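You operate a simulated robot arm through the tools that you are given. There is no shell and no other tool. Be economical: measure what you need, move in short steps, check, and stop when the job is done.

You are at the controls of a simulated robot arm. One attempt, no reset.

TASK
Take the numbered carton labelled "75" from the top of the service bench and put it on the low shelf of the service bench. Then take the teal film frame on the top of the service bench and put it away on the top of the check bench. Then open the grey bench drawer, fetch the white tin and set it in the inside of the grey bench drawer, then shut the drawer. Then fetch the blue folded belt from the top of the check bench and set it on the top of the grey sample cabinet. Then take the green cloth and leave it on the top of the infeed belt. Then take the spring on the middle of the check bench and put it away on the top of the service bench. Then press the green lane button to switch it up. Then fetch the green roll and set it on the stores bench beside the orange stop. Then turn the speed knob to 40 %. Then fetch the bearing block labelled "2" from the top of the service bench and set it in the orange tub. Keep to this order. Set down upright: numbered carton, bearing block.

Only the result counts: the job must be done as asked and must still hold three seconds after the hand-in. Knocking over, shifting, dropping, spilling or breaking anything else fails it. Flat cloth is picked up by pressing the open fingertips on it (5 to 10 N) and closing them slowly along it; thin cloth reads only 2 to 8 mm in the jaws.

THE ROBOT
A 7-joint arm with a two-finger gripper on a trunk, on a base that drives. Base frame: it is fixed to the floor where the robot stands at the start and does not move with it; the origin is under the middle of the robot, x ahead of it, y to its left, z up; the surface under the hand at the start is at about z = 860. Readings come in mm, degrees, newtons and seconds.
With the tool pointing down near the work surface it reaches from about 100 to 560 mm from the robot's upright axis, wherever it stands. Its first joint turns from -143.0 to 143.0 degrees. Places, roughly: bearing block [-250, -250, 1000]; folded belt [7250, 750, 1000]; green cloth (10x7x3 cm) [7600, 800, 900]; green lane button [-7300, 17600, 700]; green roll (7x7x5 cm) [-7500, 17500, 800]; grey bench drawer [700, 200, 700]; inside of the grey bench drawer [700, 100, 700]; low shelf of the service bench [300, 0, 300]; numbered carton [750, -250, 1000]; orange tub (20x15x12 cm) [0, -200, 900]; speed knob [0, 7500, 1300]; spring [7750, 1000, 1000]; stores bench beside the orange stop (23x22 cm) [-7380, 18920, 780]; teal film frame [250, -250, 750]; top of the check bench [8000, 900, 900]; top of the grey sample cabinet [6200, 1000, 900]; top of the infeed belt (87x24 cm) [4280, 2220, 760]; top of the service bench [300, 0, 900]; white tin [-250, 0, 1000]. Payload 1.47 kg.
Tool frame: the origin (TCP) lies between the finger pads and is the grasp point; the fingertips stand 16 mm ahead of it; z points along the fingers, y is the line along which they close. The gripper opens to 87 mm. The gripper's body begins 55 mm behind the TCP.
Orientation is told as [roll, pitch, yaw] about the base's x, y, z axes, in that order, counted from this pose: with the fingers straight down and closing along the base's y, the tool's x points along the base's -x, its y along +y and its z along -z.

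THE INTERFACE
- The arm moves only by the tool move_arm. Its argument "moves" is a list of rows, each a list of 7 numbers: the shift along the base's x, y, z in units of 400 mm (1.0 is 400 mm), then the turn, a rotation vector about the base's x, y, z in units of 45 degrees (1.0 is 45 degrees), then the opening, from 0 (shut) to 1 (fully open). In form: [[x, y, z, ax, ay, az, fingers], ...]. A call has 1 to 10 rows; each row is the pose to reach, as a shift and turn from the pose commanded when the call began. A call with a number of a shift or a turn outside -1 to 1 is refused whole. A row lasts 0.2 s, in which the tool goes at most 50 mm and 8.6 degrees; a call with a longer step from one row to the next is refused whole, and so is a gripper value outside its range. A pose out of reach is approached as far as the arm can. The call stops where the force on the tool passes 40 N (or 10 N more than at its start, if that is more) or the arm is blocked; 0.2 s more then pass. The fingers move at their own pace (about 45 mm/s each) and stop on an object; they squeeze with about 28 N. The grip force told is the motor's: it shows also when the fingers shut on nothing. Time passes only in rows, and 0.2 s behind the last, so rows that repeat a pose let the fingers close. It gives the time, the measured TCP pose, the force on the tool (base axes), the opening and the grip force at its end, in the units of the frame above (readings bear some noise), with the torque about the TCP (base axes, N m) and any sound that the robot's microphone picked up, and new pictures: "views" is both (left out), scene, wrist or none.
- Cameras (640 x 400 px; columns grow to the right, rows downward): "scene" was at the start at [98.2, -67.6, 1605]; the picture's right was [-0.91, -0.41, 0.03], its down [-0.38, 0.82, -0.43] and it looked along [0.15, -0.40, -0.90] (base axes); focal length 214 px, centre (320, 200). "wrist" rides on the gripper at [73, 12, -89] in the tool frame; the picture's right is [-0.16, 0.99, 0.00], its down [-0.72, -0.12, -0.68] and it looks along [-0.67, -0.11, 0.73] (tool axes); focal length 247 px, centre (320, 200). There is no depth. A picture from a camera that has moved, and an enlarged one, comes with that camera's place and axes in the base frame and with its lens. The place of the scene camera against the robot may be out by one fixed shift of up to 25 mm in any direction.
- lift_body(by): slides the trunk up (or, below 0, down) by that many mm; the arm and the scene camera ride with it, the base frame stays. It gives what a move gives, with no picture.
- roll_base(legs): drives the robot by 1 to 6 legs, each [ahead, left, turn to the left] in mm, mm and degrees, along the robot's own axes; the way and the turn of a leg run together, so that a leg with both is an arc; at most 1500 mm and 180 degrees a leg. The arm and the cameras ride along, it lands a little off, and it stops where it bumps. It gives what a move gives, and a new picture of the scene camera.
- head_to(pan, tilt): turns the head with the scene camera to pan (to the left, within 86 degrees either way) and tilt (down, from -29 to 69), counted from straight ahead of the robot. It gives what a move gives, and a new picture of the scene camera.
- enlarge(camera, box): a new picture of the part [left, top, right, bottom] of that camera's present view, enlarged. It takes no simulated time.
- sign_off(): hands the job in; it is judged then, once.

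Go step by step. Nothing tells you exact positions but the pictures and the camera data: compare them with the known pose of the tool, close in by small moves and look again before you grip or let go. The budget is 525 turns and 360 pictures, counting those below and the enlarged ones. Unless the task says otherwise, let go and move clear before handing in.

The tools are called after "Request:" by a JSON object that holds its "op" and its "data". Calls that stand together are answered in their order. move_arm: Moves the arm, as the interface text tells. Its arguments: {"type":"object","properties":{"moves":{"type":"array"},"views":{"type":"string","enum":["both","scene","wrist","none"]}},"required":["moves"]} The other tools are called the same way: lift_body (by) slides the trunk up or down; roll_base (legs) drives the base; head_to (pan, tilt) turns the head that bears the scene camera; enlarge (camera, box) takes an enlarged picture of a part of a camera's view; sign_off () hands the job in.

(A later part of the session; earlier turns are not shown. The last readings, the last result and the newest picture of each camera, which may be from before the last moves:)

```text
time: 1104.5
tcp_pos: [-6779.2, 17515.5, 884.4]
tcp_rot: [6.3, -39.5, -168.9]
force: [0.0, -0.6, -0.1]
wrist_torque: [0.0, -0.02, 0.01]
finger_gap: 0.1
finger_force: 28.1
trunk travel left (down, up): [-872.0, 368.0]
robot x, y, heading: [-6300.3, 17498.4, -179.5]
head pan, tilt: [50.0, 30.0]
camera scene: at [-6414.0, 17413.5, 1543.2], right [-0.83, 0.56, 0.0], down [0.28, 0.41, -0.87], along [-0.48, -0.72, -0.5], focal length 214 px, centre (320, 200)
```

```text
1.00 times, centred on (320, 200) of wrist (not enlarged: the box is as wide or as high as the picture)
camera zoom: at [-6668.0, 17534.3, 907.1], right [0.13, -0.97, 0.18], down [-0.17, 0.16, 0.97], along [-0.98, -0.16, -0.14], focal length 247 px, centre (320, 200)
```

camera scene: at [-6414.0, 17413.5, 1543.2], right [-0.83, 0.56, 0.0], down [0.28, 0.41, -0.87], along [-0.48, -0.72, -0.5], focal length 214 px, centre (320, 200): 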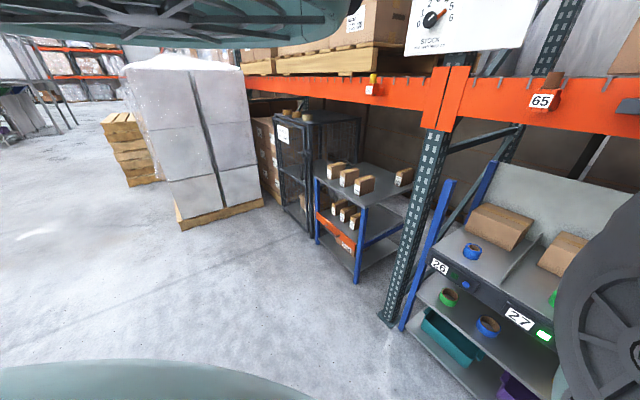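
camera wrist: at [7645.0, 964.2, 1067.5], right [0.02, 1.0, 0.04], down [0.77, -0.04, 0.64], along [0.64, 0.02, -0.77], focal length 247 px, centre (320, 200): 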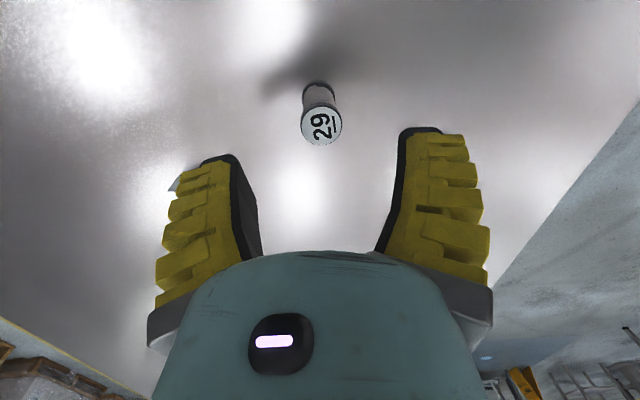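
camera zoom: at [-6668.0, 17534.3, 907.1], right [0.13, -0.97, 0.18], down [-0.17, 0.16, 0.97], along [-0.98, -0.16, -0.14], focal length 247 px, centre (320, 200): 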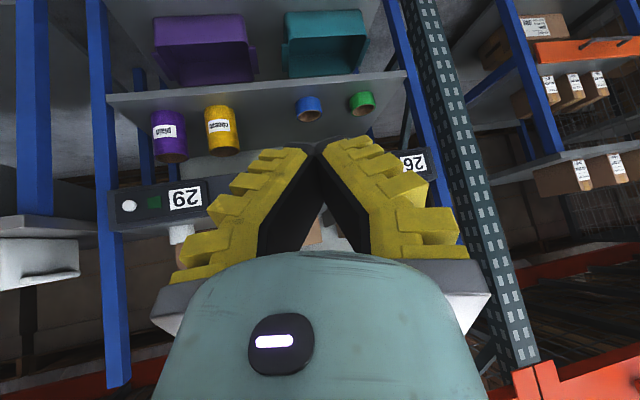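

Lane 27's button should be near (−7285,17581,755). Align the fingertips with it and come closer.

Request:
{"op": "lift_body", "data": {"by": -112}}

Request:
{"op": "roll_base", "data": {"legs": [[390, -70, -0.5]]}}

Request:
{"op": "enlarge", "data": {"camera": "wrist", "box": [0, 0, 640, 400]}}

```text
time: 1106.0
tcp_pos: [-6778.5, 17515.3, 772.1]
tcp_rot: [6.4, -39.5, -169.0]
force: [-0.7, 0.7, -0.2]
wrist_torque: [0.01, 0.0, -0.01]
finger_gap: 0.2
finger_force: 28.1
trunk travel left (down, up): [-760.0, 480.0]
robot x, y, heading: [-6297.8, 17496.5, -179.8]
head pan, tilt: [50.0, 30.0]
```

```text
time: 1108.4
tcp_pos: [-7160.0, 17593.3, 772.3]
tcp_rot: [6.3, -39.5, -170.0]
force: [0.0, 0.5, 0.1]
wrist_torque: [0.0, 0.02, 0.04]
finger_gap: 0.0
finger_force: 27.8
trunk travel left (down, up): [-760.0, 480.0]
robot x, y, heading: [-6679.2, 17568.7, 179.2]
head pan, tilt: [50.0, 30.0]
camera scene: at [-6795.6, 17486.6, 1431.3], right [-0.82, 0.57, 0.0], down [0.29, 0.41, -0.87], along [-0.49, -0.71, -0.5], focal length 214 px, centre (320, 200)
```

scene: 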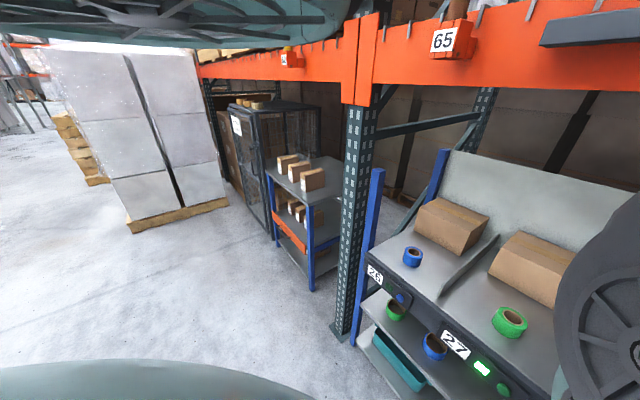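

```text
1.00 times, centred on (320, 200) of wrist (not enlarged: the box is as wide or as high as the picture)
camera zoom: at [-7047.9, 17611.3, 795.1], right [0.12, -0.98, 0.18], down [-0.17, 0.16, 0.97], along [-0.98, -0.15, -0.14], focal length 247 px, centre (320, 200)
```

zoom: 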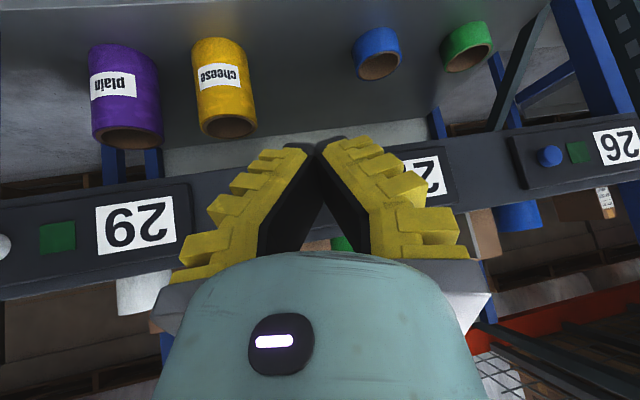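

The scene camera shows the green button. Shift 20 mm left, lower 5, approach to ~15 mm.

Request:
{"op": "lift_body", "data": {"by": -5}}

Request:
{"op": "roll_base", "data": {"legs": [[92, 20, 0.8]]}}

Request:
{"op": "enlarge", "data": {"camera": "scene", "box": [400, 250, 640, 400]}}

Request:
{"op": "enlarge", "data": {"camera": "wrist", "box": [0, 0, 640, 400]}}

```text
time: 1108.9
tcp_pos: [-7159.7, 17593.8, 765.9]
tcp_rot: [6.3, -39.4, -169.9]
force: [0.8, 0.3, 0.1]
wrist_torque: [-0.04, -0.02, 0.04]
finger_gap: 0.0
finger_force: 28.2
trunk travel left (down, up): [-755.0, 485.0]
robot x, y, heading: [-6680.9, 17569.1, 179.5]
head pan, tilt: [50.0, 30.0]
```

```text
time: 1110.0
tcp_pos: [-7252.3, 17568.0, 767.1]
tcp_rot: [6.3, -39.5, -169.3]
force: [-0.1, -0.3, -0.6]
wrist_torque: [0.02, 0.0, -0.01]
finger_gap: 0.0
finger_force: 28.2
trunk travel left (down, up): [-755.0, 485.0]
robot x, y, heading: [-6774.1, 17547.4, -180.0]
head pan, tilt: [50.0, 30.0]
camera scene: at [-6886.6, 17465.4, 1426.3], right [-0.83, 0.56, 0.0], down [0.28, 0.41, -0.87], along [-0.48, -0.72, -0.5], focal length 214 px, centre (320, 200)
```

scene: 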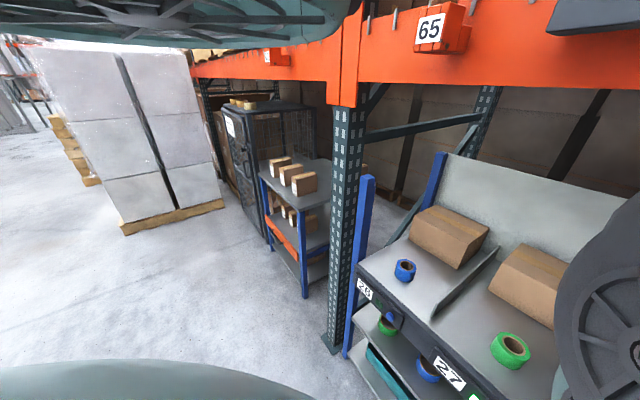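

```text
2.67 times, centred on (520, 325) of scene
camera zoom: at [-6886.6, 17465.4, 1426.3], right [-0.83, 0.56, 0.0], down [0.28, 0.41, -0.87], along [-0.48, -0.72, -0.5], focal length 572 px, centre (-213, -133)
```

zoom: 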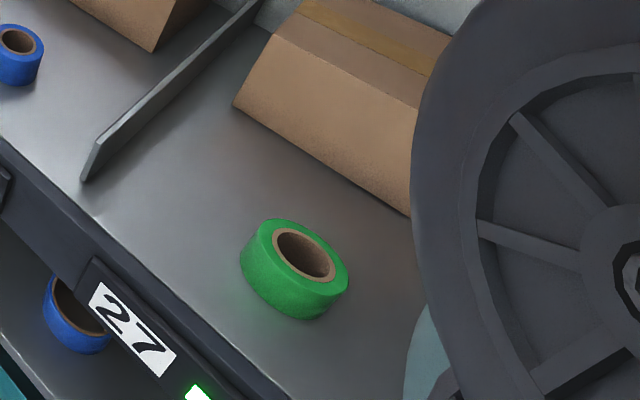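

```text
1.00 times, centred on (320, 200) of wrist (not enlarged: the box is as wide or as high as the picture)
camera zoom: at [-7140.5, 17586.9, 790.2], right [0.13, -0.97, 0.18], down [-0.17, 0.16, 0.97], along [-0.98, -0.16, -0.14], focal length 247 px, centre (320, 200)
```

zoom: 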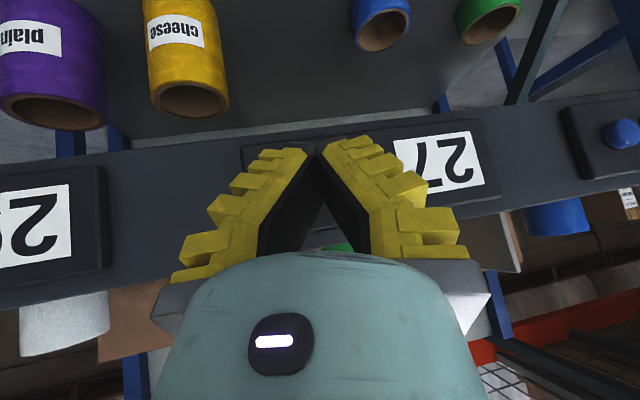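

Estimated button y≈17578; my tip is at 17565. Shift 12 mm and press with the arm along −x.

Request:
{"op": "roll_base", "data": {"legs": [[0, -12, 0]]}}

Request:
{"op": "move_arm", "data": {"moves": [[-0.025, 0, 0, 0, 0, 0, 0], [-0.045, 0, 0, 0, 0, 0, 0], [-0.06, 0, 0, 0, 0, 0, 0], [-0.07, 0, 0, 0, 0, 0, 0], [-0.08, 0, 0, 0, 0, 0, 0], [-0.09, 0, 0, 0, 0, 0, 0]], "views": "wrist"}}

```text
time: 1110.8
tcp_pos: [-7252.0, 17579.4, 767.1]
tcp_rot: [6.3, -39.4, -169.1]
force: [-0.2, -0.3, 0.5]
wrist_torque: [-0.01, -0.01, 0.01]
finger_gap: 0.0
finger_force: 27.7
trunk travel left (down, up): [-755.0, 485.0]
robot x, y, heading: [-6771.8, 17562.5, -179.8]
head pan, tilt: [50.0, 30.0]
camera scene: at [-6886.6, 17477.4, 1426.2], right [-0.83, 0.56, 0.0], down [0.28, 0.41, -0.87], along [-0.48, -0.72, -0.5], focal length 214 px, centre (320, 200)
```

scene: 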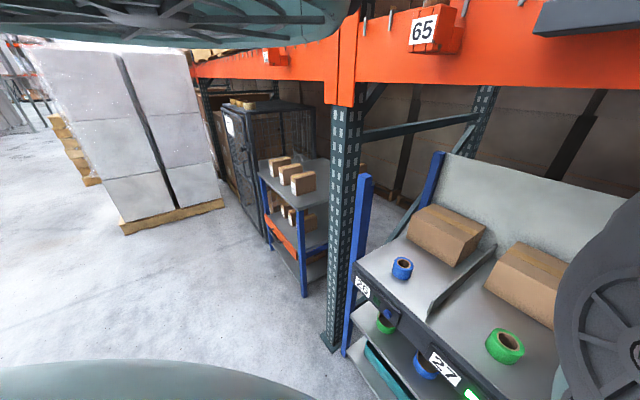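

```text
time: 1112.2
tcp_pos: [-7286.4, 17579.4, 767.0]
tcp_rot: [6.3, -39.5, -169.2]
force: [-0.2, 0.0, -0.1]
wrist_torque: [-0.01, 0.0, 0.01]
finger_gap: 0.0
finger_force: 28.2
trunk travel left (down, up): [-755.0, 485.0]
robot x, y, heading: [-6773.3, 17562.8, -180.1]
head pan, tilt: [50.0, 30.0]
camera wrist: at [-7176.1, 17598.2, 790.3], right [0.13, -0.97, 0.18], down [-0.17, 0.16, 0.97], along [-0.98, -0.16, -0.14], focal length 247 px, centre (320, 200)
```

wrist: 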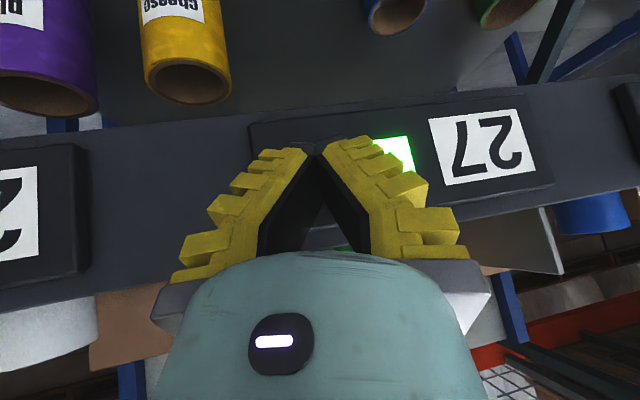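

The LED is lit next to plate 27; the button is ~8 mm toward −y of my tip. Shift and press on.

Request:
{"op": "move_arm", "data": {"moves": [[0, -0.022, 0, 0, 0, 0, 0], [-0.012, -0.022, 0, 0, 0, 0, 0], [-0.022, -0.022, 0, 0, 0, 0, 0], [-0.03, -0.022, 0, 0, 0, 0, 0], [-0.038, -0.022, 0, 0, 0, 0, 0], [-0.045, -0.022, 0, 0, 0, 0, 0]], "views": "wrist"}}

```text
time: 1113.6
tcp_pos: [-7304.8, 17571.4, 765.8]
tcp_rot: [6.2, -39.4, -169.2]
force: [2.1, 0.6, 0.9]
wrist_torque: [0.02, 0.01, -0.01]
finger_gap: 0.4
finger_force: 27.6
trunk travel left (down, up): [-755.0, 485.0]
robot x, y, heading: [-6773.7, 17558.8, -179.9]
head pan, tilt: [50.0, 30.0]
camera wrist: at [-7193.9, 17590.2, 790.0], right [0.13, -0.97, 0.18], down [-0.17, 0.16, 0.97], along [-0.98, -0.16, -0.15], focal length 247 px, centre (320, 200)
```

wrist: 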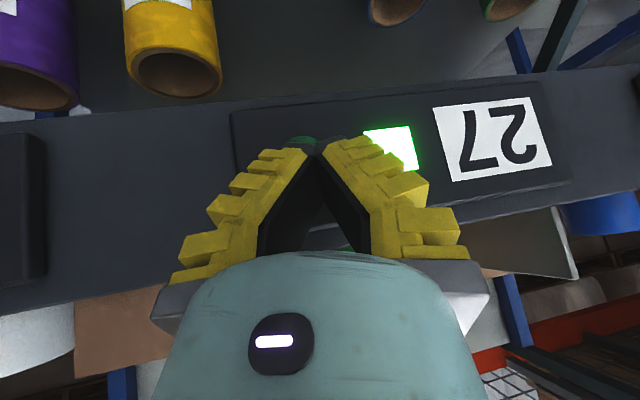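

The green button is right behind the tips (force 2 N). Push further.

Request:
{"op": "move_arm", "data": {"moves": [[-0.01, 0.008, -0.005, 0, 0, 0, 0], [-0.02, 0.008, -0.005, 0, 0, 0, 0], [-0.03, 0.008, -0.005, 0, 0, 0, 0], [-0.04, 0.008, -0.005, 0, 0, 0, 0]], "views": "none"}}

```text
time: 1114.2
tcp_pos: [-7306.6, 17570.9, 762.4]
tcp_rot: [6.8, -39.0, -169.1]
force: [19.5, -2.8, 16.8]
wrist_torque: [0.19, 0.32, -0.14]
finger_gap: 0.1
finger_force: 27.8
trunk travel left (down, up): [-755.0, 485.0]
robot x, y, heading: [-6770.7, 17559.9, -179.9]
head pan, tilt: [50.0, 30.0]
heard: click
stopped in row 3: the force on the tool passed its limit at 44 N (the readings are from after the stop); the commanded pose is now the measured one
```

A click was heard. Retract and check the lamp.

Request:
{"op": "move_arm", "data": {"moves": [[0.05, 0, 0, 0, 0, 0, 0], [0.12, 0, 0, 0, 0, 0, 0], [0.2, 0, 0.02, 0, 0, 0, 0]], "views": "wrist"}}

```text
time: 1115.0
tcp_pos: [-7234.9, 17579.3, 761.9]
tcp_rot: [7.2, -38.9, -169.3]
force: [0.1, -0.1, -0.3]
wrist_torque: [0.02, -0.01, 0.03]
finger_gap: 0.0
finger_force: 28.0
out of reach, approached as far as the arm can: row 3
trunk travel left (down, up): [-755.0, 485.0]
robot x, y, heading: [-6768.7, 17559.8, -179.9]
head pan, tilt: [50.0, 30.0]
camera wrist: at [-7125.3, 17599.5, 786.6], right [0.14, -0.97, 0.19], down [-0.18, 0.17, 0.97], along [-0.97, -0.17, -0.15], focal length 247 px, centre (320, 200)
```

wrist: 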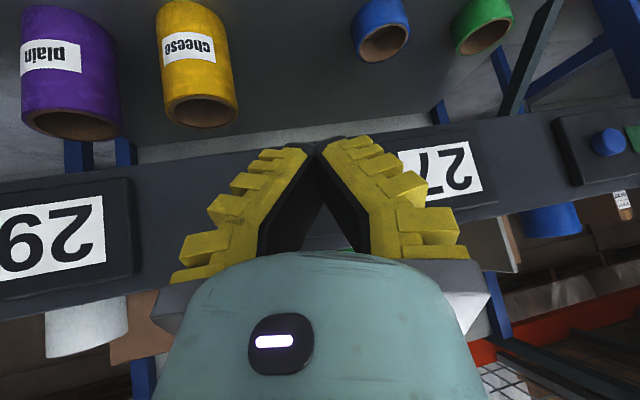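

Now the green roll on lane 27's shelf, about (−7456,17538,800). Level the fingers, open, rise 150, and move in above it.

Request:
{"op": "lift_body", "data": {"by": 150}}

Request:
{"op": "move_arm", "data": {"moves": [[0, 0, 0, 0.06, 0.024, 0.076, 1], [0, 0, 0, 0.116, 0.047, 0.152, 1], [0, 0, 0, 0.116, 0.047, 0.152, 1], [0, 0, 0, 0.116, 0.047, 0.152, 1]], "views": "none"}}

Request:
{"op": "roll_base", "data": {"legs": [[110, 35, 0]]}}

Request:
{"op": "enlarge", "data": {"camera": "wrist", "box": [0, 0, 640, 400]}}

```text
time: 1116.8
tcp_pos: [-7237.2, 17579.7, 911.6]
tcp_rot: [7.1, -38.9, -169.2]
force: [0.4, -0.5, -0.1]
wrist_torque: [0.02, 0.0, -0.02]
finger_gap: 0.4
finger_force: 27.7
trunk travel left (down, up): [-905.0, 335.0]
robot x, y, heading: [-6771.2, 17563.1, -180.0]
head pan, tilt: [50.0, 30.0]
```

```text
time: 1117.8
tcp_pos: [-7235.5, 17577.9, 912.5]
tcp_rot: [-0.1, -39.5, -157.7]
force: [-0.5, 0.7, 0.1]
wrist_torque: [0.01, -0.03, -0.01]
finger_gap: 86.9
finger_force: 0.2
trunk travel left (down, up): [-905.0, 335.0]
robot x, y, heading: [-6771.5, 17563.6, -179.9]
head pan, tilt: [50.0, 30.0]
```

```text
time: 1119.0
tcp_pos: [-7345.6, 17543.8, 913.2]
tcp_rot: [0.0, -39.5, -157.8]
force: [0.1, 0.2, -0.8]
wrist_torque: [-0.04, -0.03, -0.01]
finger_gap: 86.8
finger_force: 0.1
trunk travel left (down, up): [-905.0, 335.0]
robot x, y, heading: [-6883.0, 17525.9, -179.8]
head pan, tilt: [50.0, 30.0]
camera scene: at [-6994.6, 17441.8, 1576.2], right [-0.83, 0.56, 0.0], down [0.28, 0.41, -0.87], along [-0.49, -0.72, -0.5], focal length 214 px, centre (320, 200)
```

scene: 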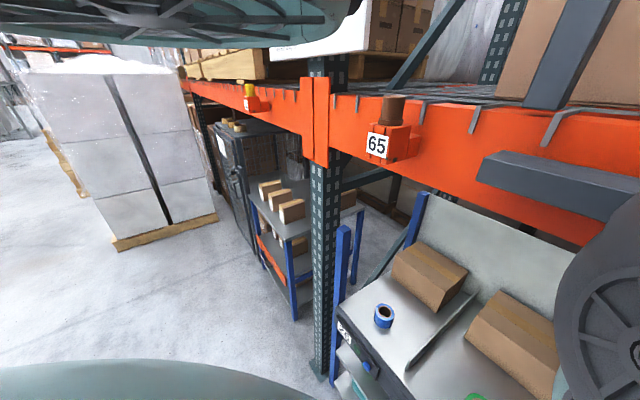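

```text
1.00 times, centred on (320, 200) of wrist (not enlarged: the box is as wide or as high as the picture)
camera zoom: at [-7236.2, 17575.6, 935.0], right [0.26, -0.96, 0.1], down [-0.16, 0.06, 0.99], along [-0.95, -0.27, -0.14], focal length 247 px, centre (320, 200)
```

zoom: 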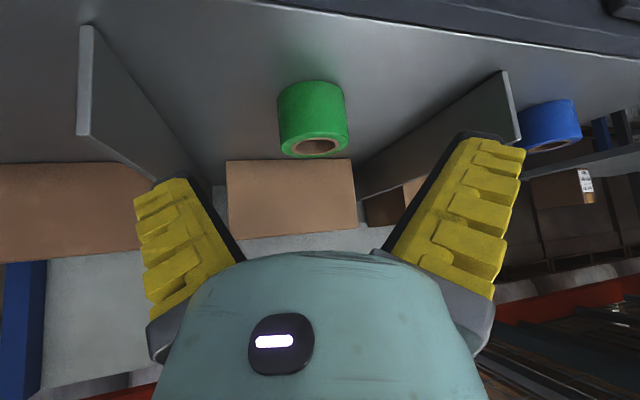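

Roll centre ≈ (−7461,17509), z 795–846. Reach partly with the arm, partly with the base.

Request:
{"op": "move_arm", "data": {"moves": [[-0.06, -0.04, 0, 0, 0, 0, 1], [-0.12, -0.085, 0, 0, 0, 0, 1], [-0.15, -0.085, 0, 0, 0, 0, 1]], "views": "none"}}

Request:
{"op": "roll_base", "data": {"legs": [[55, 0, 0]]}}

Request:
{"op": "lift_body", "data": {"by": -45}}

Request:
{"op": "enlarge", "data": {"camera": "wrist", "box": [0, 0, 640, 400]}}

```text
time: 1119.8
tcp_pos: [-7404.9, 17509.5, 912.8]
tcp_rot: [-0.1, -39.5, -157.8]
force: [-0.3, 0.0, -0.7]
wrist_torque: [0.02, 0.02, 0.01]
finger_gap: 86.8
finger_force: 0.1
trunk travel left (down, up): [-905.0, 335.0]
robot x, y, heading: [-6880.0, 17523.5, -180.0]
head pan, tilt: [50.0, 30.0]
```

```text
time: 1120.7
tcp_pos: [-7458.8, 17511.1, 912.5]
tcp_rot: [-0.2, -39.5, -157.8]
force: [-0.5, 0.4, 0.1]
wrist_torque: [0.03, 0.0, 0.01]
finger_gap: 87.0
finger_force: 0.0
trunk travel left (down, up): [-905.0, 335.0]
robot x, y, heading: [-6933.1, 17525.4, -180.0]
head pan, tilt: [50.0, 30.0]
camera scene: at [-7049.1, 17441.7, 1576.2], right [-0.83, 0.56, 0.0], down [0.28, 0.41, -0.87], along [-0.49, -0.72, -0.5], focal length 214 px, centre (320, 200)
```

scene: 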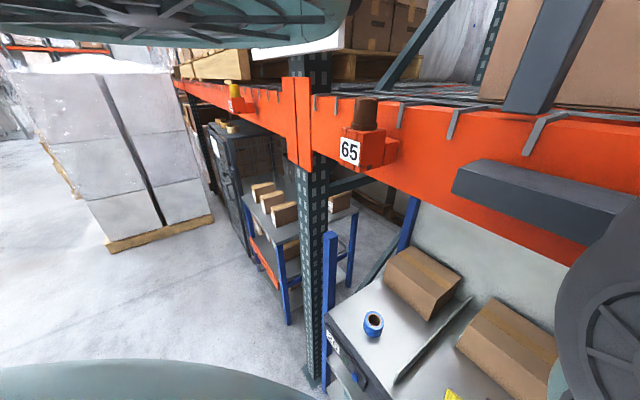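

```text
time: 1121.6
tcp_pos: [-7460.2, 17509.6, 867.7]
tcp_rot: [-0.2, -39.5, -157.7]
force: [0.4, 0.8, -0.4]
wrist_torque: [0.01, -0.02, -0.01]
finger_gap: 87.1
finger_force: 0.0
trunk travel left (down, up): [-860.0, 380.0]
robot x, y, heading: [-6935.3, 17526.2, -180.2]
head pan, tilt: [50.0, 30.0]
```

```text
1.00 times, centred on (320, 200) of wrist (not enlarged: the box is as wide or as high as the picture)
camera zoom: at [-7350.9, 17541.5, 890.8], right [0.26, -0.96, 0.1], down [-0.16, 0.06, 0.99], along [-0.95, -0.27, -0.14], focal length 247 px, centre (320, 200)
```

zoom: 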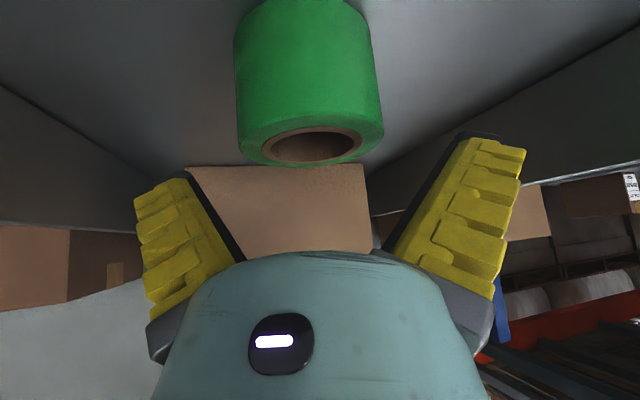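

Nicely centred. Lower 45 and grip.

Request:
{"op": "move_arm", "data": {"moves": [[-0.003, 0.012, 0, 0, 0, 0, 1]], "views": "none"}}

Request:
{"op": "lift_body", "data": {"by": -44}}

Request:
{"op": "move_arm", "data": {"moves": [[0, 0, 0, 0, 0, 0, 0.8], [0, 0, 0, 0, 0, 0, 0.5], [0, 0, 0, 0, 0, 0, 0.2], [0, 0, 0, 0, 0, 0, 0], [0, 0, 0, 0, 0, 0, 0]], "views": "none"}}

Request:
{"op": "lift_body", "data": {"by": 70}}

Request:
{"op": "enlarge", "data": {"camera": "wrist", "box": [0, 0, 640, 400]}}

```text
time: 1122.0
tcp_pos: [-7460.4, 17515.0, 869.7]
tcp_rot: [-0.1, -39.5, -157.8]
force: [0.1, -0.6, 0.3]
wrist_torque: [0.02, 0.01, 0.01]
finger_gap: 87.1
finger_force: 0.0
trunk travel left (down, up): [-860.0, 380.0]
robot x, y, heading: [-6933.4, 17527.1, -180.0]
head pan, tilt: [50.0, 30.0]
```

```text
time: 1122.9
tcp_pos: [-7460.3, 17515.0, 824.3]
tcp_rot: [-0.1, -39.6, -157.6]
force: [-0.3, 0.5, -0.5]
wrist_torque: [0.0, -0.01, -0.01]
finger_gap: 86.9
finger_force: 0.1
trunk travel left (down, up): [-816.0, 424.0]
robot x, y, heading: [-6932.8, 17527.1, -179.8]
head pan, tilt: [50.0, 30.0]
```

```text
time: 1124.1
tcp_pos: [-7460.1, 17516.4, 824.9]
tcp_rot: [-0.1, -39.5, -157.8]
force: [0.4, 0.1, 0.2]
wrist_torque: [-0.01, -0.01, -0.04]
finger_gap: 63.9
finger_force: 27.3
trunk travel left (down, up): [-816.0, 424.0]
robot x, y, heading: [-6935.1, 17526.9, -180.1]
head pan, tilt: [50.0, 30.0]
```

```text
time: 1125.2
tcp_pos: [-7460.2, 17514.5, 894.7]
tcp_rot: [-0.1, -39.5, -157.8]
force: [0.6, -0.5, -0.9]
wrist_torque: [0.01, 0.01, 0.01]
finger_gap: 63.7
finger_force: 28.7
trunk travel left (down, up): [-886.0, 354.0]
robot x, y, heading: [-6933.7, 17526.4, -179.8]
head pan, tilt: [50.0, 30.0]
```

```text
1.00 times, centred on (320, 200) of wrist (not enlarged: the box is as wide or as high as the picture)
camera zoom: at [-7351.8, 17546.7, 916.8], right [0.26, -0.96, 0.1], down [-0.16, 0.06, 0.99], along [-0.95, -0.27, -0.14], focal length 247 px, centre (320, 200)
```

zoom: 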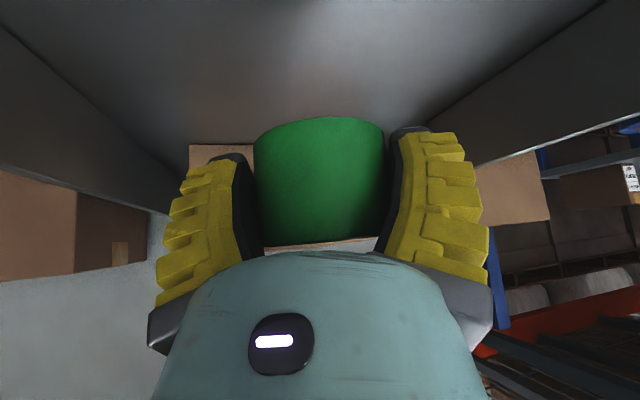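

Roll held. Back out, move along to the stores bench, raised.

Request:
{"op": "lift_body", "data": {"by": 130}}

Request:
{"op": "roll_base", "data": {"legs": [[-420, 0, 0], [0, -1395, 0], [250, 0, 0]]}}

Request:
{"op": "enlarge", "data": {"camera": "wrist", "box": [0, 0, 640, 400]}}

```text
time: 1126.7
tcp_pos: [-7459.8, 17514.8, 1025.4]
tcp_rot: [-0.1, -39.5, -157.8]
force: [0.2, 1.1, -1.8]
wrist_torque: [-0.03, -0.02, -0.01]
finger_gap: 63.6
finger_force: 27.8
trunk travel left (down, up): [-1016.0, 224.0]
robot x, y, heading: [-6931.2, 17526.9, -180.0]
head pan, tilt: [50.0, 30.0]
```

```text
time: 1137.3
tcp_pos: [-7287.2, 18907.5, 1024.0]
tcp_rot: [-0.1, -39.5, -157.7]
force: [0.3, -0.3, -1.5]
wrist_torque: [0.0, -0.01, 0.01]
finger_gap: 62.8
finger_force: 28.2
trunk travel left (down, up): [-1016.0, 224.0]
robot x, y, heading: [-6759.6, 18916.0, -179.8]
head pan, tilt: [50.0, 30.0]
camera scene: at [-6875.7, 18836.0, 1687.2], right [-0.83, 0.56, 0.0], down [0.28, 0.41, -0.87], along [-0.48, -0.72, -0.5], focal length 214 px, centre (320, 200)
```

scene: 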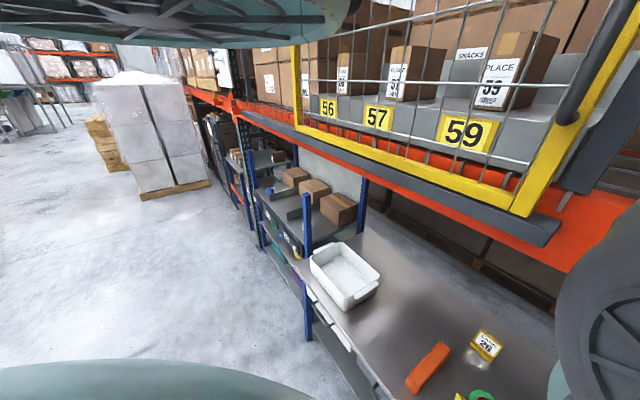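

```text
1.00 times, centred on (320, 200) of wrist (not enlarged: the box is as wide or as high as the picture)
camera zoom: at [-7178.7, 18940.4, 1046.9], right [0.26, -0.96, 0.1], down [-0.16, 0.06, 0.99], along [-0.95, -0.27, -0.14], focal length 247 px, centre (320, 200)
```

zoom: 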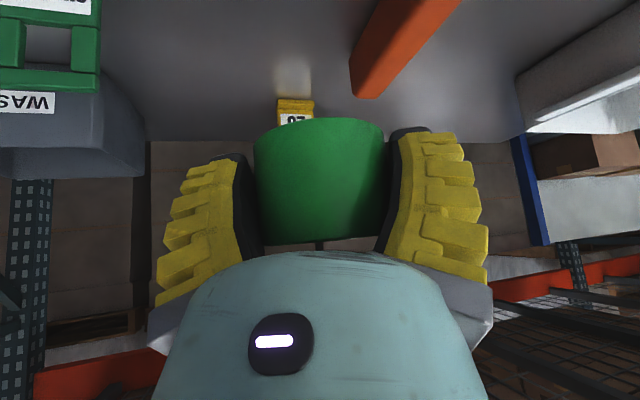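

The orange stop lies along x at y≈18725; free space beside it at about (−7390,18910). Advance 100 and lower.

Request:
{"op": "roll_base", "data": {"legs": [[100, 0, 0]]}}

Request:
{"op": "lift_body", "data": {"by": -140}}

Request:
{"op": "enlarge", "data": {"camera": "wrist", "box": [0, 0, 640, 400]}}

```text
time: 1138.5
tcp_pos: [-7385.3, 18909.1, 1023.8]
tcp_rot: [-0.2, -39.5, -157.7]
force: [-0.1, 0.6, -1.8]
wrist_torque: [0.03, 0.01, -0.01]
finger_gap: 63.3
finger_force: 28.1
trunk travel left (down, up): [-1016.0, 224.0]
robot x, y, heading: [-6861.2, 18920.0, -179.9]
head pan, tilt: [50.0, 30.0]
camera scene: at [-6975.0, 18835.9, 1687.2], right [-0.83, 0.56, 0.0], down [0.28, 0.41, -0.87], along [-0.48, -0.72, -0.5], focal length 214 px, centre (320, 200)
```

scene: 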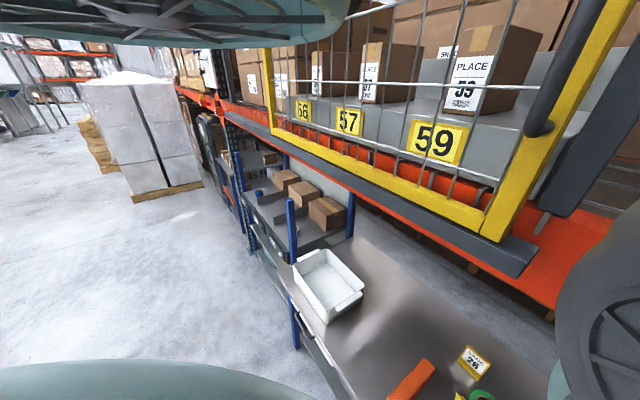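

```text
time: 1140.2
tcp_pos: [-7385.8, 18909.2, 883.8]
tcp_rot: [0.0, -39.5, -157.7]
force: [0.9, 0.0, -0.5]
wrist_torque: [-0.02, 0.0, 0.0]
finger_gap: 63.0
finger_force: 28.0
trunk travel left (down, up): [-876.0, 364.0]
robot x, y, heading: [-6857.0, 18921.3, -180.2]
head pan, tilt: [50.0, 30.0]
```

```text
1.00 times, centred on (320, 200) of wrist (not enlarged: the box is as wide or as high as the picture)
camera zoom: at [-7277.8, 18940.6, 906.9], right [0.26, -0.96, 0.1], down [-0.16, 0.06, 0.99], along [-0.95, -0.27, -0.14], focal length 247 px, centre (320, 200)
```

zoom: 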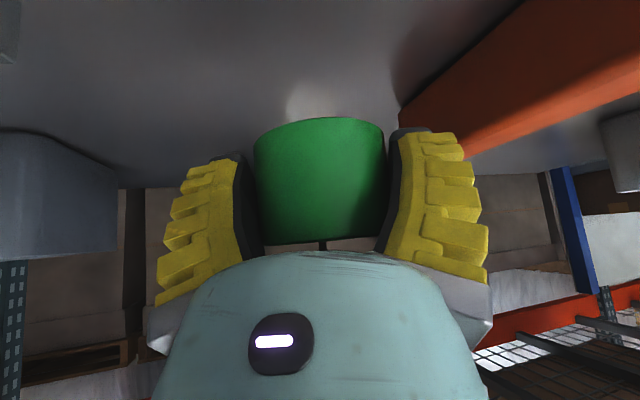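

Shift 12 mm away from the stop and lower to contact.

Request:
{"op": "move_arm", "data": {"moves": [[0, 0.03, 0, 0, 0, 0, 0]], "views": "none"}}

Request:
{"op": "lift_body", "data": {"by": -55}}

Request:
{"op": "lift_body", "data": {"by": -7}}

Request:
{"op": "lift_body", "data": {"by": -5}}

```text
time: 1140.6
tcp_pos: [-7387.2, 18922.2, 883.8]
tcp_rot: [0.0, -39.5, -157.7]
force: [-0.3, -0.3, -2.1]
wrist_torque: [0.0, -0.01, 0.0]
finger_gap: 63.0
finger_force: 28.2
trunk travel left (down, up): [-876.0, 364.0]
robot x, y, heading: [-6858.0, 18919.0, -179.8]
head pan, tilt: [50.0, 30.0]
```

```text
time: 1141.5
tcp_pos: [-7386.1, 18921.2, 828.7]
tcp_rot: [-0.1, -39.4, -157.7]
force: [0.1, 0.3, -0.4]
wrist_torque: [0.03, -0.02, -0.01]
finger_gap: 62.7
finger_force: 27.7
trunk travel left (down, up): [-821.0, 419.0]
robot x, y, heading: [-6860.5, 18919.2, -179.7]
head pan, tilt: [50.0, 30.0]
```

```text
time: 1142.1
tcp_pos: [-7387.3, 18922.4, 822.0]
tcp_rot: [-0.2, -39.5, -157.7]
force: [0.3, -0.5, -1.6]
wrist_torque: [0.06, -0.03, -0.02]
finger_gap: 63.0
finger_force: 28.2
trunk travel left (down, up): [-814.0, 426.0]
robot x, y, heading: [-6859.5, 18917.5, -180.0]
head pan, tilt: [50.0, 30.0]
```

```text
time: 1142.6
tcp_pos: [-7385.0, 18921.1, 815.8]
tcp_rot: [-0.1, -39.5, -157.6]
force: [-0.6, -0.4, -2.0]
wrist_torque: [-0.01, 0.0, 0.01]
finger_gap: 62.9
finger_force: 27.9
trunk travel left (down, up): [-809.0, 431.0]
robot x, y, heading: [-6859.0, 18920.0, -179.8]
head pan, tilt: [50.0, 30.0]
```

Request:
{"op": "lift_body", "data": {"by": -4}}

Request:
{"op": "lift_body", "data": {"by": -4}}

```text
time: 1143.2
tcp_pos: [-7386.9, 18921.2, 813.0]
tcp_rot: [-0.1, -39.3, -157.8]
force: [0.9, 1.2, -1.0]
wrist_torque: [0.0, 0.01, 0.0]
finger_gap: 62.9
finger_force: 28.5
trunk travel left (down, up): [-805.0, 435.0]
robot x, y, heading: [-6861.9, 18921.8, -180.0]
head pan, tilt: [50.0, 30.0]
```

```text
time: 1143.7
tcp_pos: [-7385.6, 18921.3, 808.4]
tcp_rot: [-0.1, -39.4, -157.7]
force: [-0.7, 0.3, -1.7]
wrist_torque: [-0.02, -0.01, 0.0]
finger_gap: 62.8
finger_force: 27.9
trunk travel left (down, up): [-801.0, 439.0]
robot x, y, heading: [-6859.1, 18920.1, -179.9]
head pan, tilt: [50.0, 30.0]
```

Request:
{"op": "lift_body", "data": {"by": -4}}

Request:
{"op": "lift_body", "data": {"by": -3}}

```text
time: 1144.2
tcp_pos: [-7386.6, 18920.8, 804.4]
tcp_rot: [-0.1, -39.5, -157.7]
force: [-0.7, -1.1, -1.5]
wrist_torque: [-0.01, -0.01, 0.02]
finger_gap: 62.9
finger_force: 28.1
trunk travel left (down, up): [-797.0, 443.0]
robot x, y, heading: [-6857.6, 18919.1, -179.8]
head pan, tilt: [50.0, 30.0]
```

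```text
time: 1144.7
tcp_pos: [-7388.1, 18920.5, 803.8]
tcp_rot: [-0.2, -39.7, -157.7]
force: [0.9, 0.8, 11.7]
wrist_torque: [-0.08, 0.21, -0.02]
finger_gap: 63.1
finger_force: 27.7
trunk travel left (down, up): [-794.0, 446.0]
robot x, y, heading: [-6860.1, 18923.0, -179.6]
head pan, tilt: [50.0, 30.0]
```

Contact. Ease 1.5 mm, release, rise and look.

Request:
{"op": "lift_body", "data": {"by": 1.5}}

Request:
{"op": "move_arm", "data": {"moves": [[0, 0, 0, 0, 0, 0, 0.78], [0, 0, 0, 0, 0, 0, 0.86], [0, 0, 0, 0, 0, 0, 0.95], [0, 0, 0, 0, 0, 0, 0.95]], "views": "none"}}

Request:
{"op": "lift_body", "data": {"by": 150}}

Request:
{"op": "enlarge", "data": {"camera": "wrist", "box": [0, 0, 640, 400]}}

```text
time: 1145.2
tcp_pos: [-7386.7, 18920.6, 803.3]
tcp_rot: [-0.1, -39.4, -157.8]
force: [0.1, -0.1, 2.1]
wrist_torque: [-0.08, 0.19, -0.01]
finger_gap: 62.6
finger_force: 27.8
trunk travel left (down, up): [-796.0, 444.0]
robot x, y, heading: [-6861.2, 18918.1, -180.0]
head pan, tilt: [50.0, 30.0]
```

```text
time: 1146.2
tcp_pos: [-7386.8, 18921.1, 804.1]
tcp_rot: [-0.1, -39.6, -157.6]
force: [-0.6, 0.3, -0.2]
wrist_torque: [0.02, -0.04, -0.01]
finger_gap: 83.7
finger_force: 0.1
trunk travel left (down, up): [-796.0, 444.0]
robot x, y, heading: [-6860.5, 18915.4, -180.2]
head pan, tilt: [50.0, 30.0]
```

```text
time: 1148.0
tcp_pos: [-7385.9, 18921.7, 951.4]
tcp_rot: [0.0, -39.4, -157.6]
force: [-0.1, -0.4, 0.1]
wrist_torque: [0.01, 0.03, 0.01]
finger_gap: 83.4
finger_force: 0.4
trunk travel left (down, up): [-946.0, 294.0]
robot x, y, heading: [-6860.3, 18920.6, -179.9]
head pan, tilt: [50.0, 30.0]
```

```text
1.00 times, centred on (320, 200) of wrist (not enlarged: the box is as wide or as high as the picture)
camera zoom: at [-7277.8, 18952.6, 976.2], right [0.26, -0.96, 0.1], down [-0.16, 0.06, 0.99], along [-0.95, -0.27, -0.14], focal length 247 px, centre (320, 200)
```

zoom: 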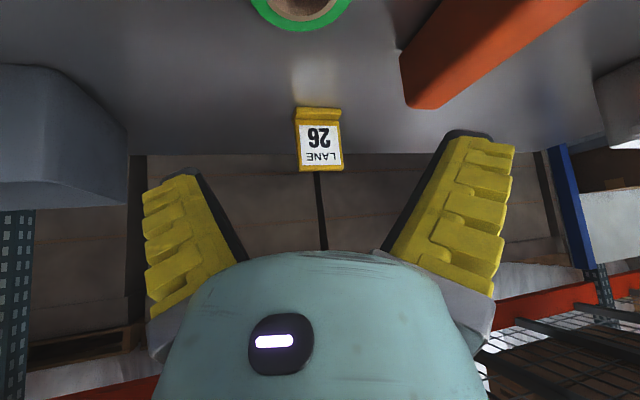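

Green roll stands beside the orange stop. On the way out, check lane 27's lamp from the earlier viewpoint.

Request:
{"op": "roll_base", "data": {"legs": [[-560, 0, 0], [0, 1420, 0]]}}

Request:
{"op": "enlarge", "data": {"camera": "scene", "box": [400, 200, 640, 400]}}

```text
time: 1157.9
tcp_pos: [-6801.6, 17507.1, 952.9]
tcp_rot: [-0.1, -39.4, -157.0]
force: [0.1, -0.2, -0.3]
wrist_torque: [0.01, -0.02, 0.0]
finger_gap: 83.7
finger_force: 0.5
trunk travel left (down, up): [-946.0, 294.0]
robot x, y, heading: [-6276.3, 17514.6, -179.0]
head pan, tilt: [50.0, 30.0]
camera scene: at [-6389.6, 17427.3, 1616.7], right [-0.84, 0.55, 0.0], down [0.27, 0.42, -0.87], along [-0.48, -0.72, -0.5], focal length 214 px, centre (320, 200)
```

scene: 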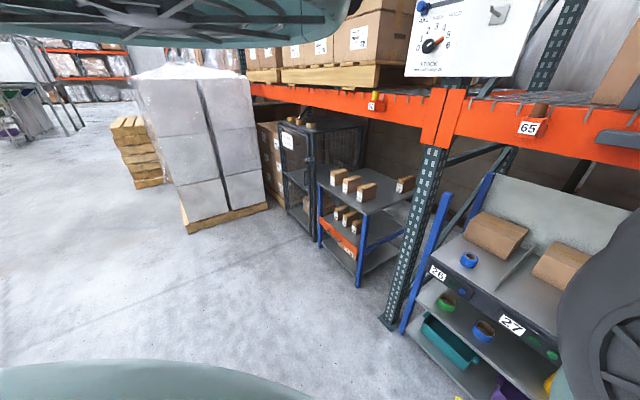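

```text
2.00 times, centred on (520, 300) of scene
camera zoom: at [-6389.6, 17427.3, 1616.7], right [-0.84, 0.55, 0.0], down [0.27, 0.42, -0.87], along [-0.48, -0.72, -0.5], focal length 429 px, centre (-80, 0)
```

zoom: 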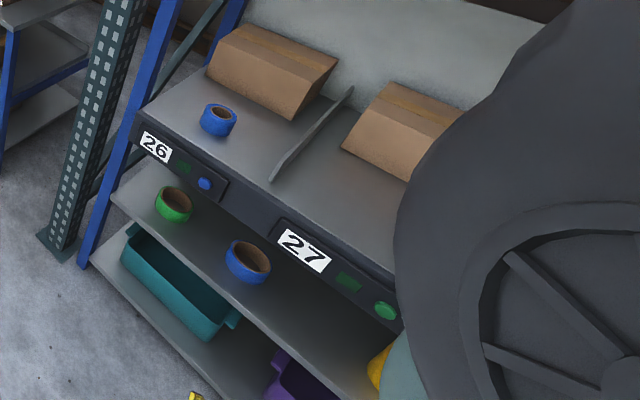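

The lamp changed state. Now head for the speed knob near (0,7500,1300).

Request:
{"op": "roll_base", "data": {"legs": [[-1500, 0, 0], [0, 0, 89], [1500, 0, 0], [1500, 0, 0], [1500, 0, 0], [1500, 0, 0]]}}

```text
time: 1197.4
tcp_pos: [-4834.9, 10986.3, 953.9]
tcp_rot: [-0.1, -39.5, -69.2]
force: [-0.6, -0.4, -0.4]
wrist_torque: [0.0, -0.03, 0.03]
finger_gap: 83.6
finger_force: 0.2
trunk travel left (down, up): [-946.0, 294.0]
robot x, y, heading: [-4820.9, 11510.4, -91.2]
head pan, tilt: [50.0, 30.0]
camera scene: at [-4743.6, 11381.3, 1616.8], right [-0.58, -0.81, 0.0], down [-0.41, 0.29, -0.87], along [0.71, -0.5, -0.5], focal length 214 px, centre (320, 200)
```

scene: 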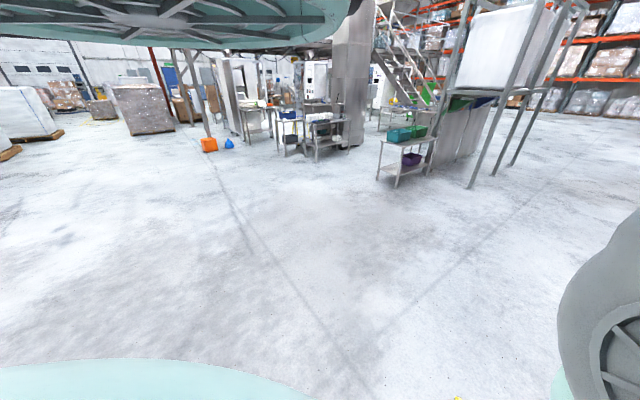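

Request:
{"op": "enlarge", "data": {"camera": "scene", "box": [190, 30, 460, 200]}}

```text
2.35 times, centred on (325, 115) of scene
camera zoom: at [-4743.6, 11381.3, 1616.8], right [-0.58, -0.81, 0.0], down [-0.41, 0.29, -0.87], along [0.71, -0.5, -0.5], focal length 505 px, centre (308, 400)
```

zoom: 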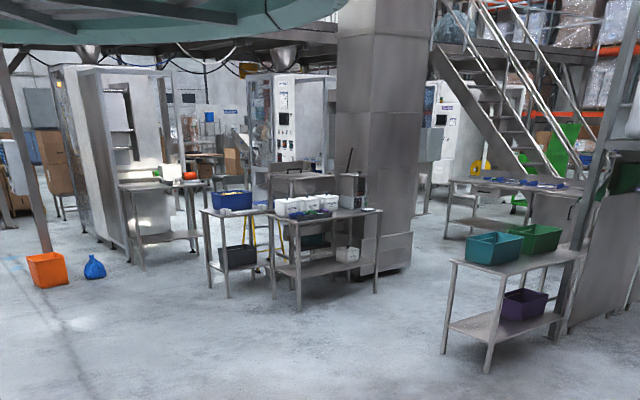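

Panels stand around the central column. Drive diagonally closer.

Request:
{"op": "roll_base", "data": {"legs": [[930, 880, 0], [930, 880, 0], [930, 880, 0]]}}

Request:
{"op": "enlarge", "data": {"camera": "scene", "box": [150, 40, 490, 250]}}

```text
time: 1215.9
tcp_pos: [-2326.3, 8101.5, 954.3]
tcp_rot: [-0.2, -39.5, -70.2]
force: [0.1, 0.3, -0.1]
wrist_torque: [-0.02, -0.01, -0.01]
finger_gap: 83.6
finger_force: 0.9
trunk travel left (down, up): [-946.0, 294.0]
robot x, y, heading: [-2300.5, 8625.3, -92.3]
head pan, tilt: [50.0, 30.0]
camera scene: at [-2227.0, 8494.6, 1616.8], right [-0.59, -0.8, 0.0], down [-0.4, 0.3, -0.87], along [0.7, -0.52, -0.5], focal length 214 px, centre (320, 200)
```

scene: 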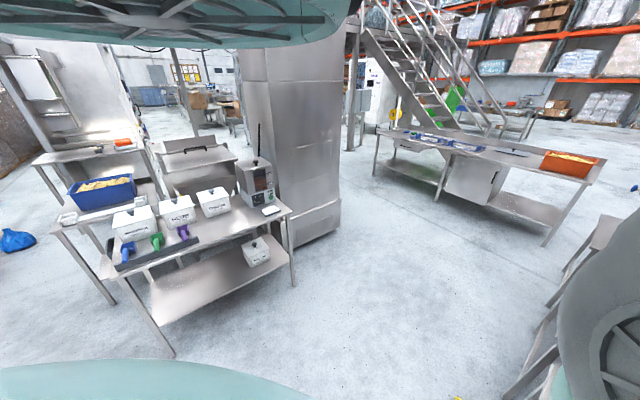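

```text
1.88 times, centred on (320, 145) of scene
camera zoom: at [-2227.0, 8494.6, 1616.8], right [-0.59, -0.8, 0.0], down [-0.4, 0.3, -0.87], along [0.7, -0.52, -0.5], focal length 404 px, centre (320, 304)
```

zoom: 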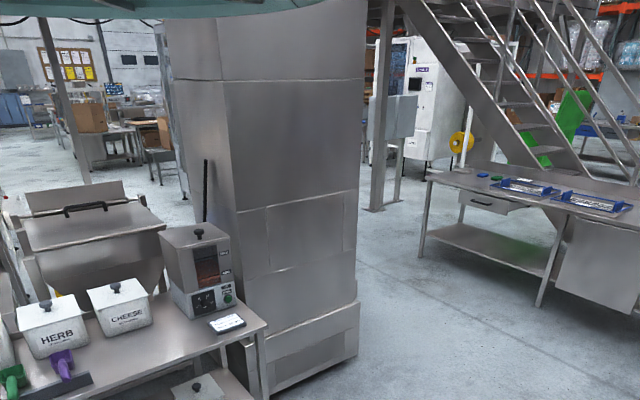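

The knob should be on the column (about x −560…280, y 7018–7631), likely on its north face. View that from the north.

Request:
{"op": "roll_base", "data": {"legs": [[-975, 0, 2.3], [0, 1000, 0]]}}

Request:
{"op": "enlarge", "data": {"camera": "scene", "box": [230, 40, 640, 300]}}

```text
time: 1225.7
tcp_pos: [-1274.8, 9083.8, 954.3]
tcp_rot: [-0.1, -39.5, -66.5]
force: [1.0, -0.1, 0.2]
wrist_torque: [0.04, 0.02, 0.01]
finger_gap: 83.5
finger_force: 1.0
trunk travel left (down, up): [-946.0, 294.0]
robot x, y, heading: [-1285.4, 9611.3, -88.7]
head pan, tilt: [50.0, 30.0]
camera scene: at [-1203.4, 9483.3, 1616.8], right [-0.54, -0.84, 0.0], down [-0.42, 0.27, -0.87], along [0.73, -0.47, -0.5], focal length 214 px, centre (320, 200)
```

scene: 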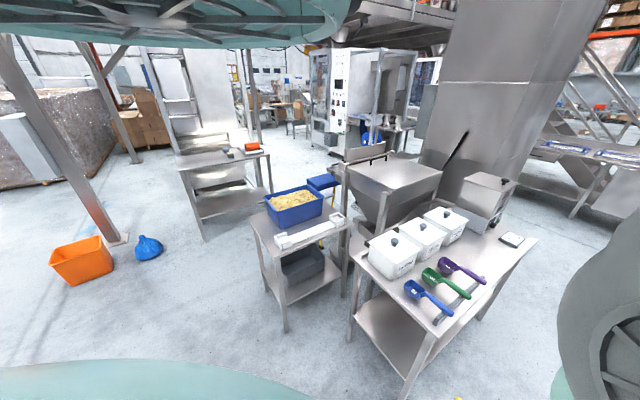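

```text
1.54 times, centred on (435, 170) of scene
camera zoom: at [-1203.4, 9483.3, 1616.8], right [-0.54, -0.84, 0.0], down [-0.42, 0.27, -0.87], along [0.73, -0.47, -0.5], focal length 330 px, centre (143, 246)
```

zoom: 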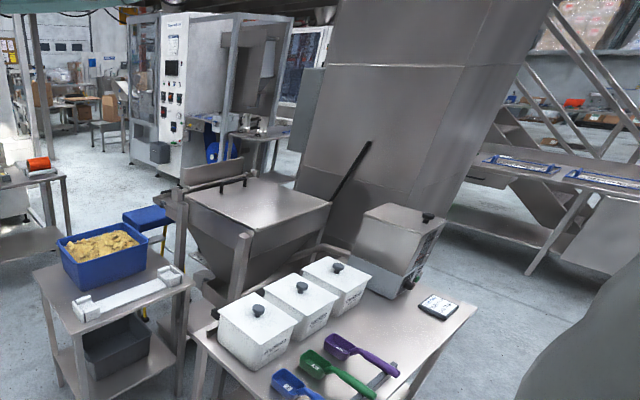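

A control box sits on the column's +x side near (50,7500,1340). Raise and go round to face it from +x.

Request:
{"op": "lift_body", "data": {"by": 285}}

Request:
{"op": "roll_base", "data": {"legs": [[0, 1500, -1.3], [0, 560, 0], [950, 0, 0], [0, 0, -90]]}}

```text
time: 1228.6
tcp_pos: [-1277.1, 9085.3, 1238.4]
tcp_rot: [-0.1, -39.5, -66.5]
force: [1.4, 0.5, -0.5]
wrist_torque: [0.0, 0.02, 0.0]
finger_gap: 83.8
finger_force: 0.4
trunk travel left (down, up): [-1231.0, 9.0]
robot x, y, heading: [-1286.4, 9609.8, -88.5]
head pan, tilt: [50.0, 30.0]
```

```text
time: 1247.2
tcp_pos: [249.6, 8680.9, 1238.9]
tcp_rot: [0.0, -39.6, -157.1]
force: [0.7, 0.3, 0.2]
wrist_torque: [-0.04, 0.0, -0.03]
finger_gap: 83.5
finger_force: 0.3
trunk travel left (down, up): [-1231.0, 9.0]
robot x, y, heading: [775.3, 8687.5, -179.4]
head pan, tilt: [50.0, 30.0]
camera scene: at [662.6, 8599.3, 1901.7], right [-0.83, 0.55, 0.0], down [0.28, 0.42, -0.87], along [-0.48, -0.72, -0.5], focal length 214 px, centre (320, 200)
```

scene: 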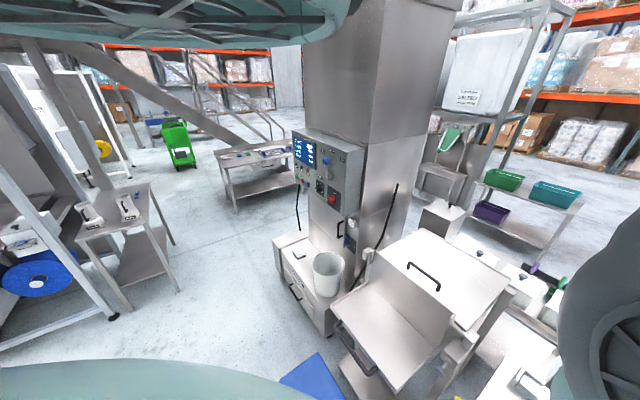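

The control panel is visible. Zoom on it.

Request:
{"op": "enlarge", "data": {"camera": "scene", "box": [275, 120, 375, 220]}}

```text
4.00 times, centred on (325, 170) of scene
camera zoom: at [662.6, 8599.3, 1901.7], right [-0.83, 0.55, 0.0], down [0.28, 0.42, -0.87], along [-0.48, -0.72, -0.5], focal length 858 px, centre (300, 320)
```

zoom: 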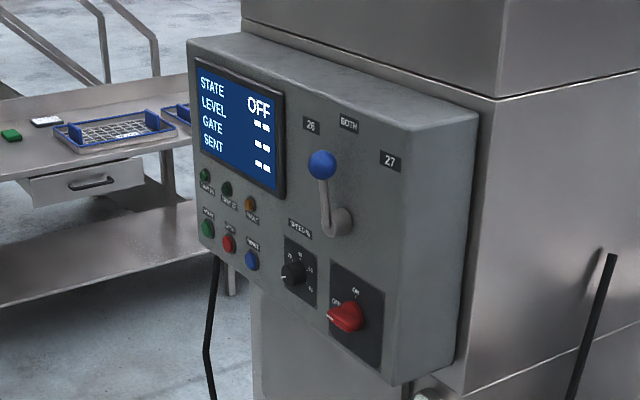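

The SPEED knob (black, with dial) sits on the panel near (−20,7560,1275), between the lever and the red switch. Slide along to face it.

Request:
{"op": "roll_base", "data": {"legs": [[0, 1080, -0.6]]}}

Request:
{"op": "enlarge", "data": {"camera": "wrist", "box": [0, 0, 640, 400]}}

```text
time: 1252.8
tcp_pos: [260.7, 7602.8, 1237.5]
tcp_rot: [-0.1, -39.6, -157.5]
force: [0.7, 0.5, 0.1]
wrist_torque: [-0.03, -0.02, -0.02]
finger_gap: 84.0
finger_force: 0.2
trunk travel left (down, up): [-1231.0, 9.0]
robot x, y, heading: [785.5, 7603.4, -179.6]
head pan, tilt: [50.0, 30.0]
camera scene: at [672.4, 7519.8, 1901.7], right [-0.83, 0.56, 0.0], down [0.28, 0.42, -0.87], along [-0.48, -0.72, -0.5], focal length 214 px, centre (320, 200)
```

scene: 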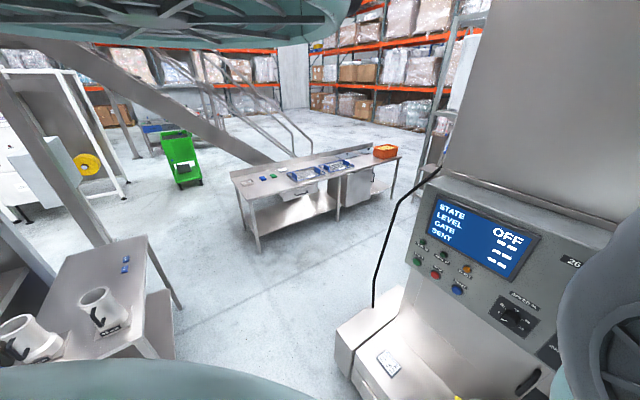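

```text
1.00 times, centred on (320, 200) of wrist (not enlarged: the box is as wide or as high as the picture)
camera zoom: at [369.0, 7635.2, 1261.3], right [0.26, -0.96, 0.1], down [-0.16, 0.06, 0.99], along [-0.95, -0.28, -0.14], focal length 247 px, centre (320, 200)
```

zoom: 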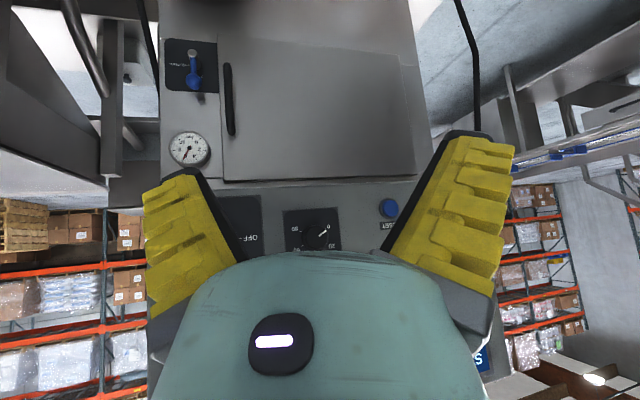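

Request:
{"op": "enlarge", "data": {"camera": "scene", "box": [470, 275, 560, 350]}}

```text
5.33 times, centred on (515, 312) of scene
camera zoom: at [672.4, 7519.8, 1901.7], right [-0.83, 0.56, 0.0], down [0.28, 0.42, -0.87], along [-0.48, -0.72, -0.5], focal length 1144 px, centre (-720, -400)
```

zoom: 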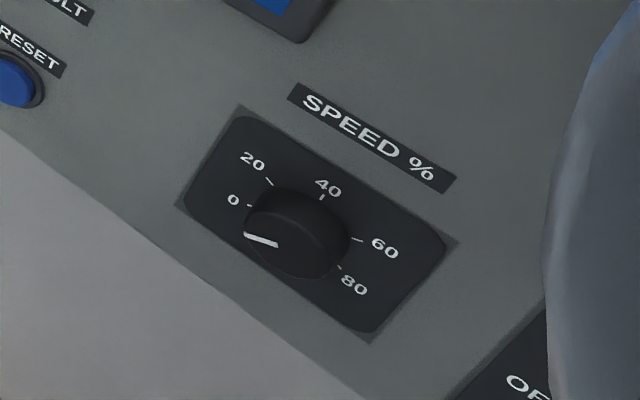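

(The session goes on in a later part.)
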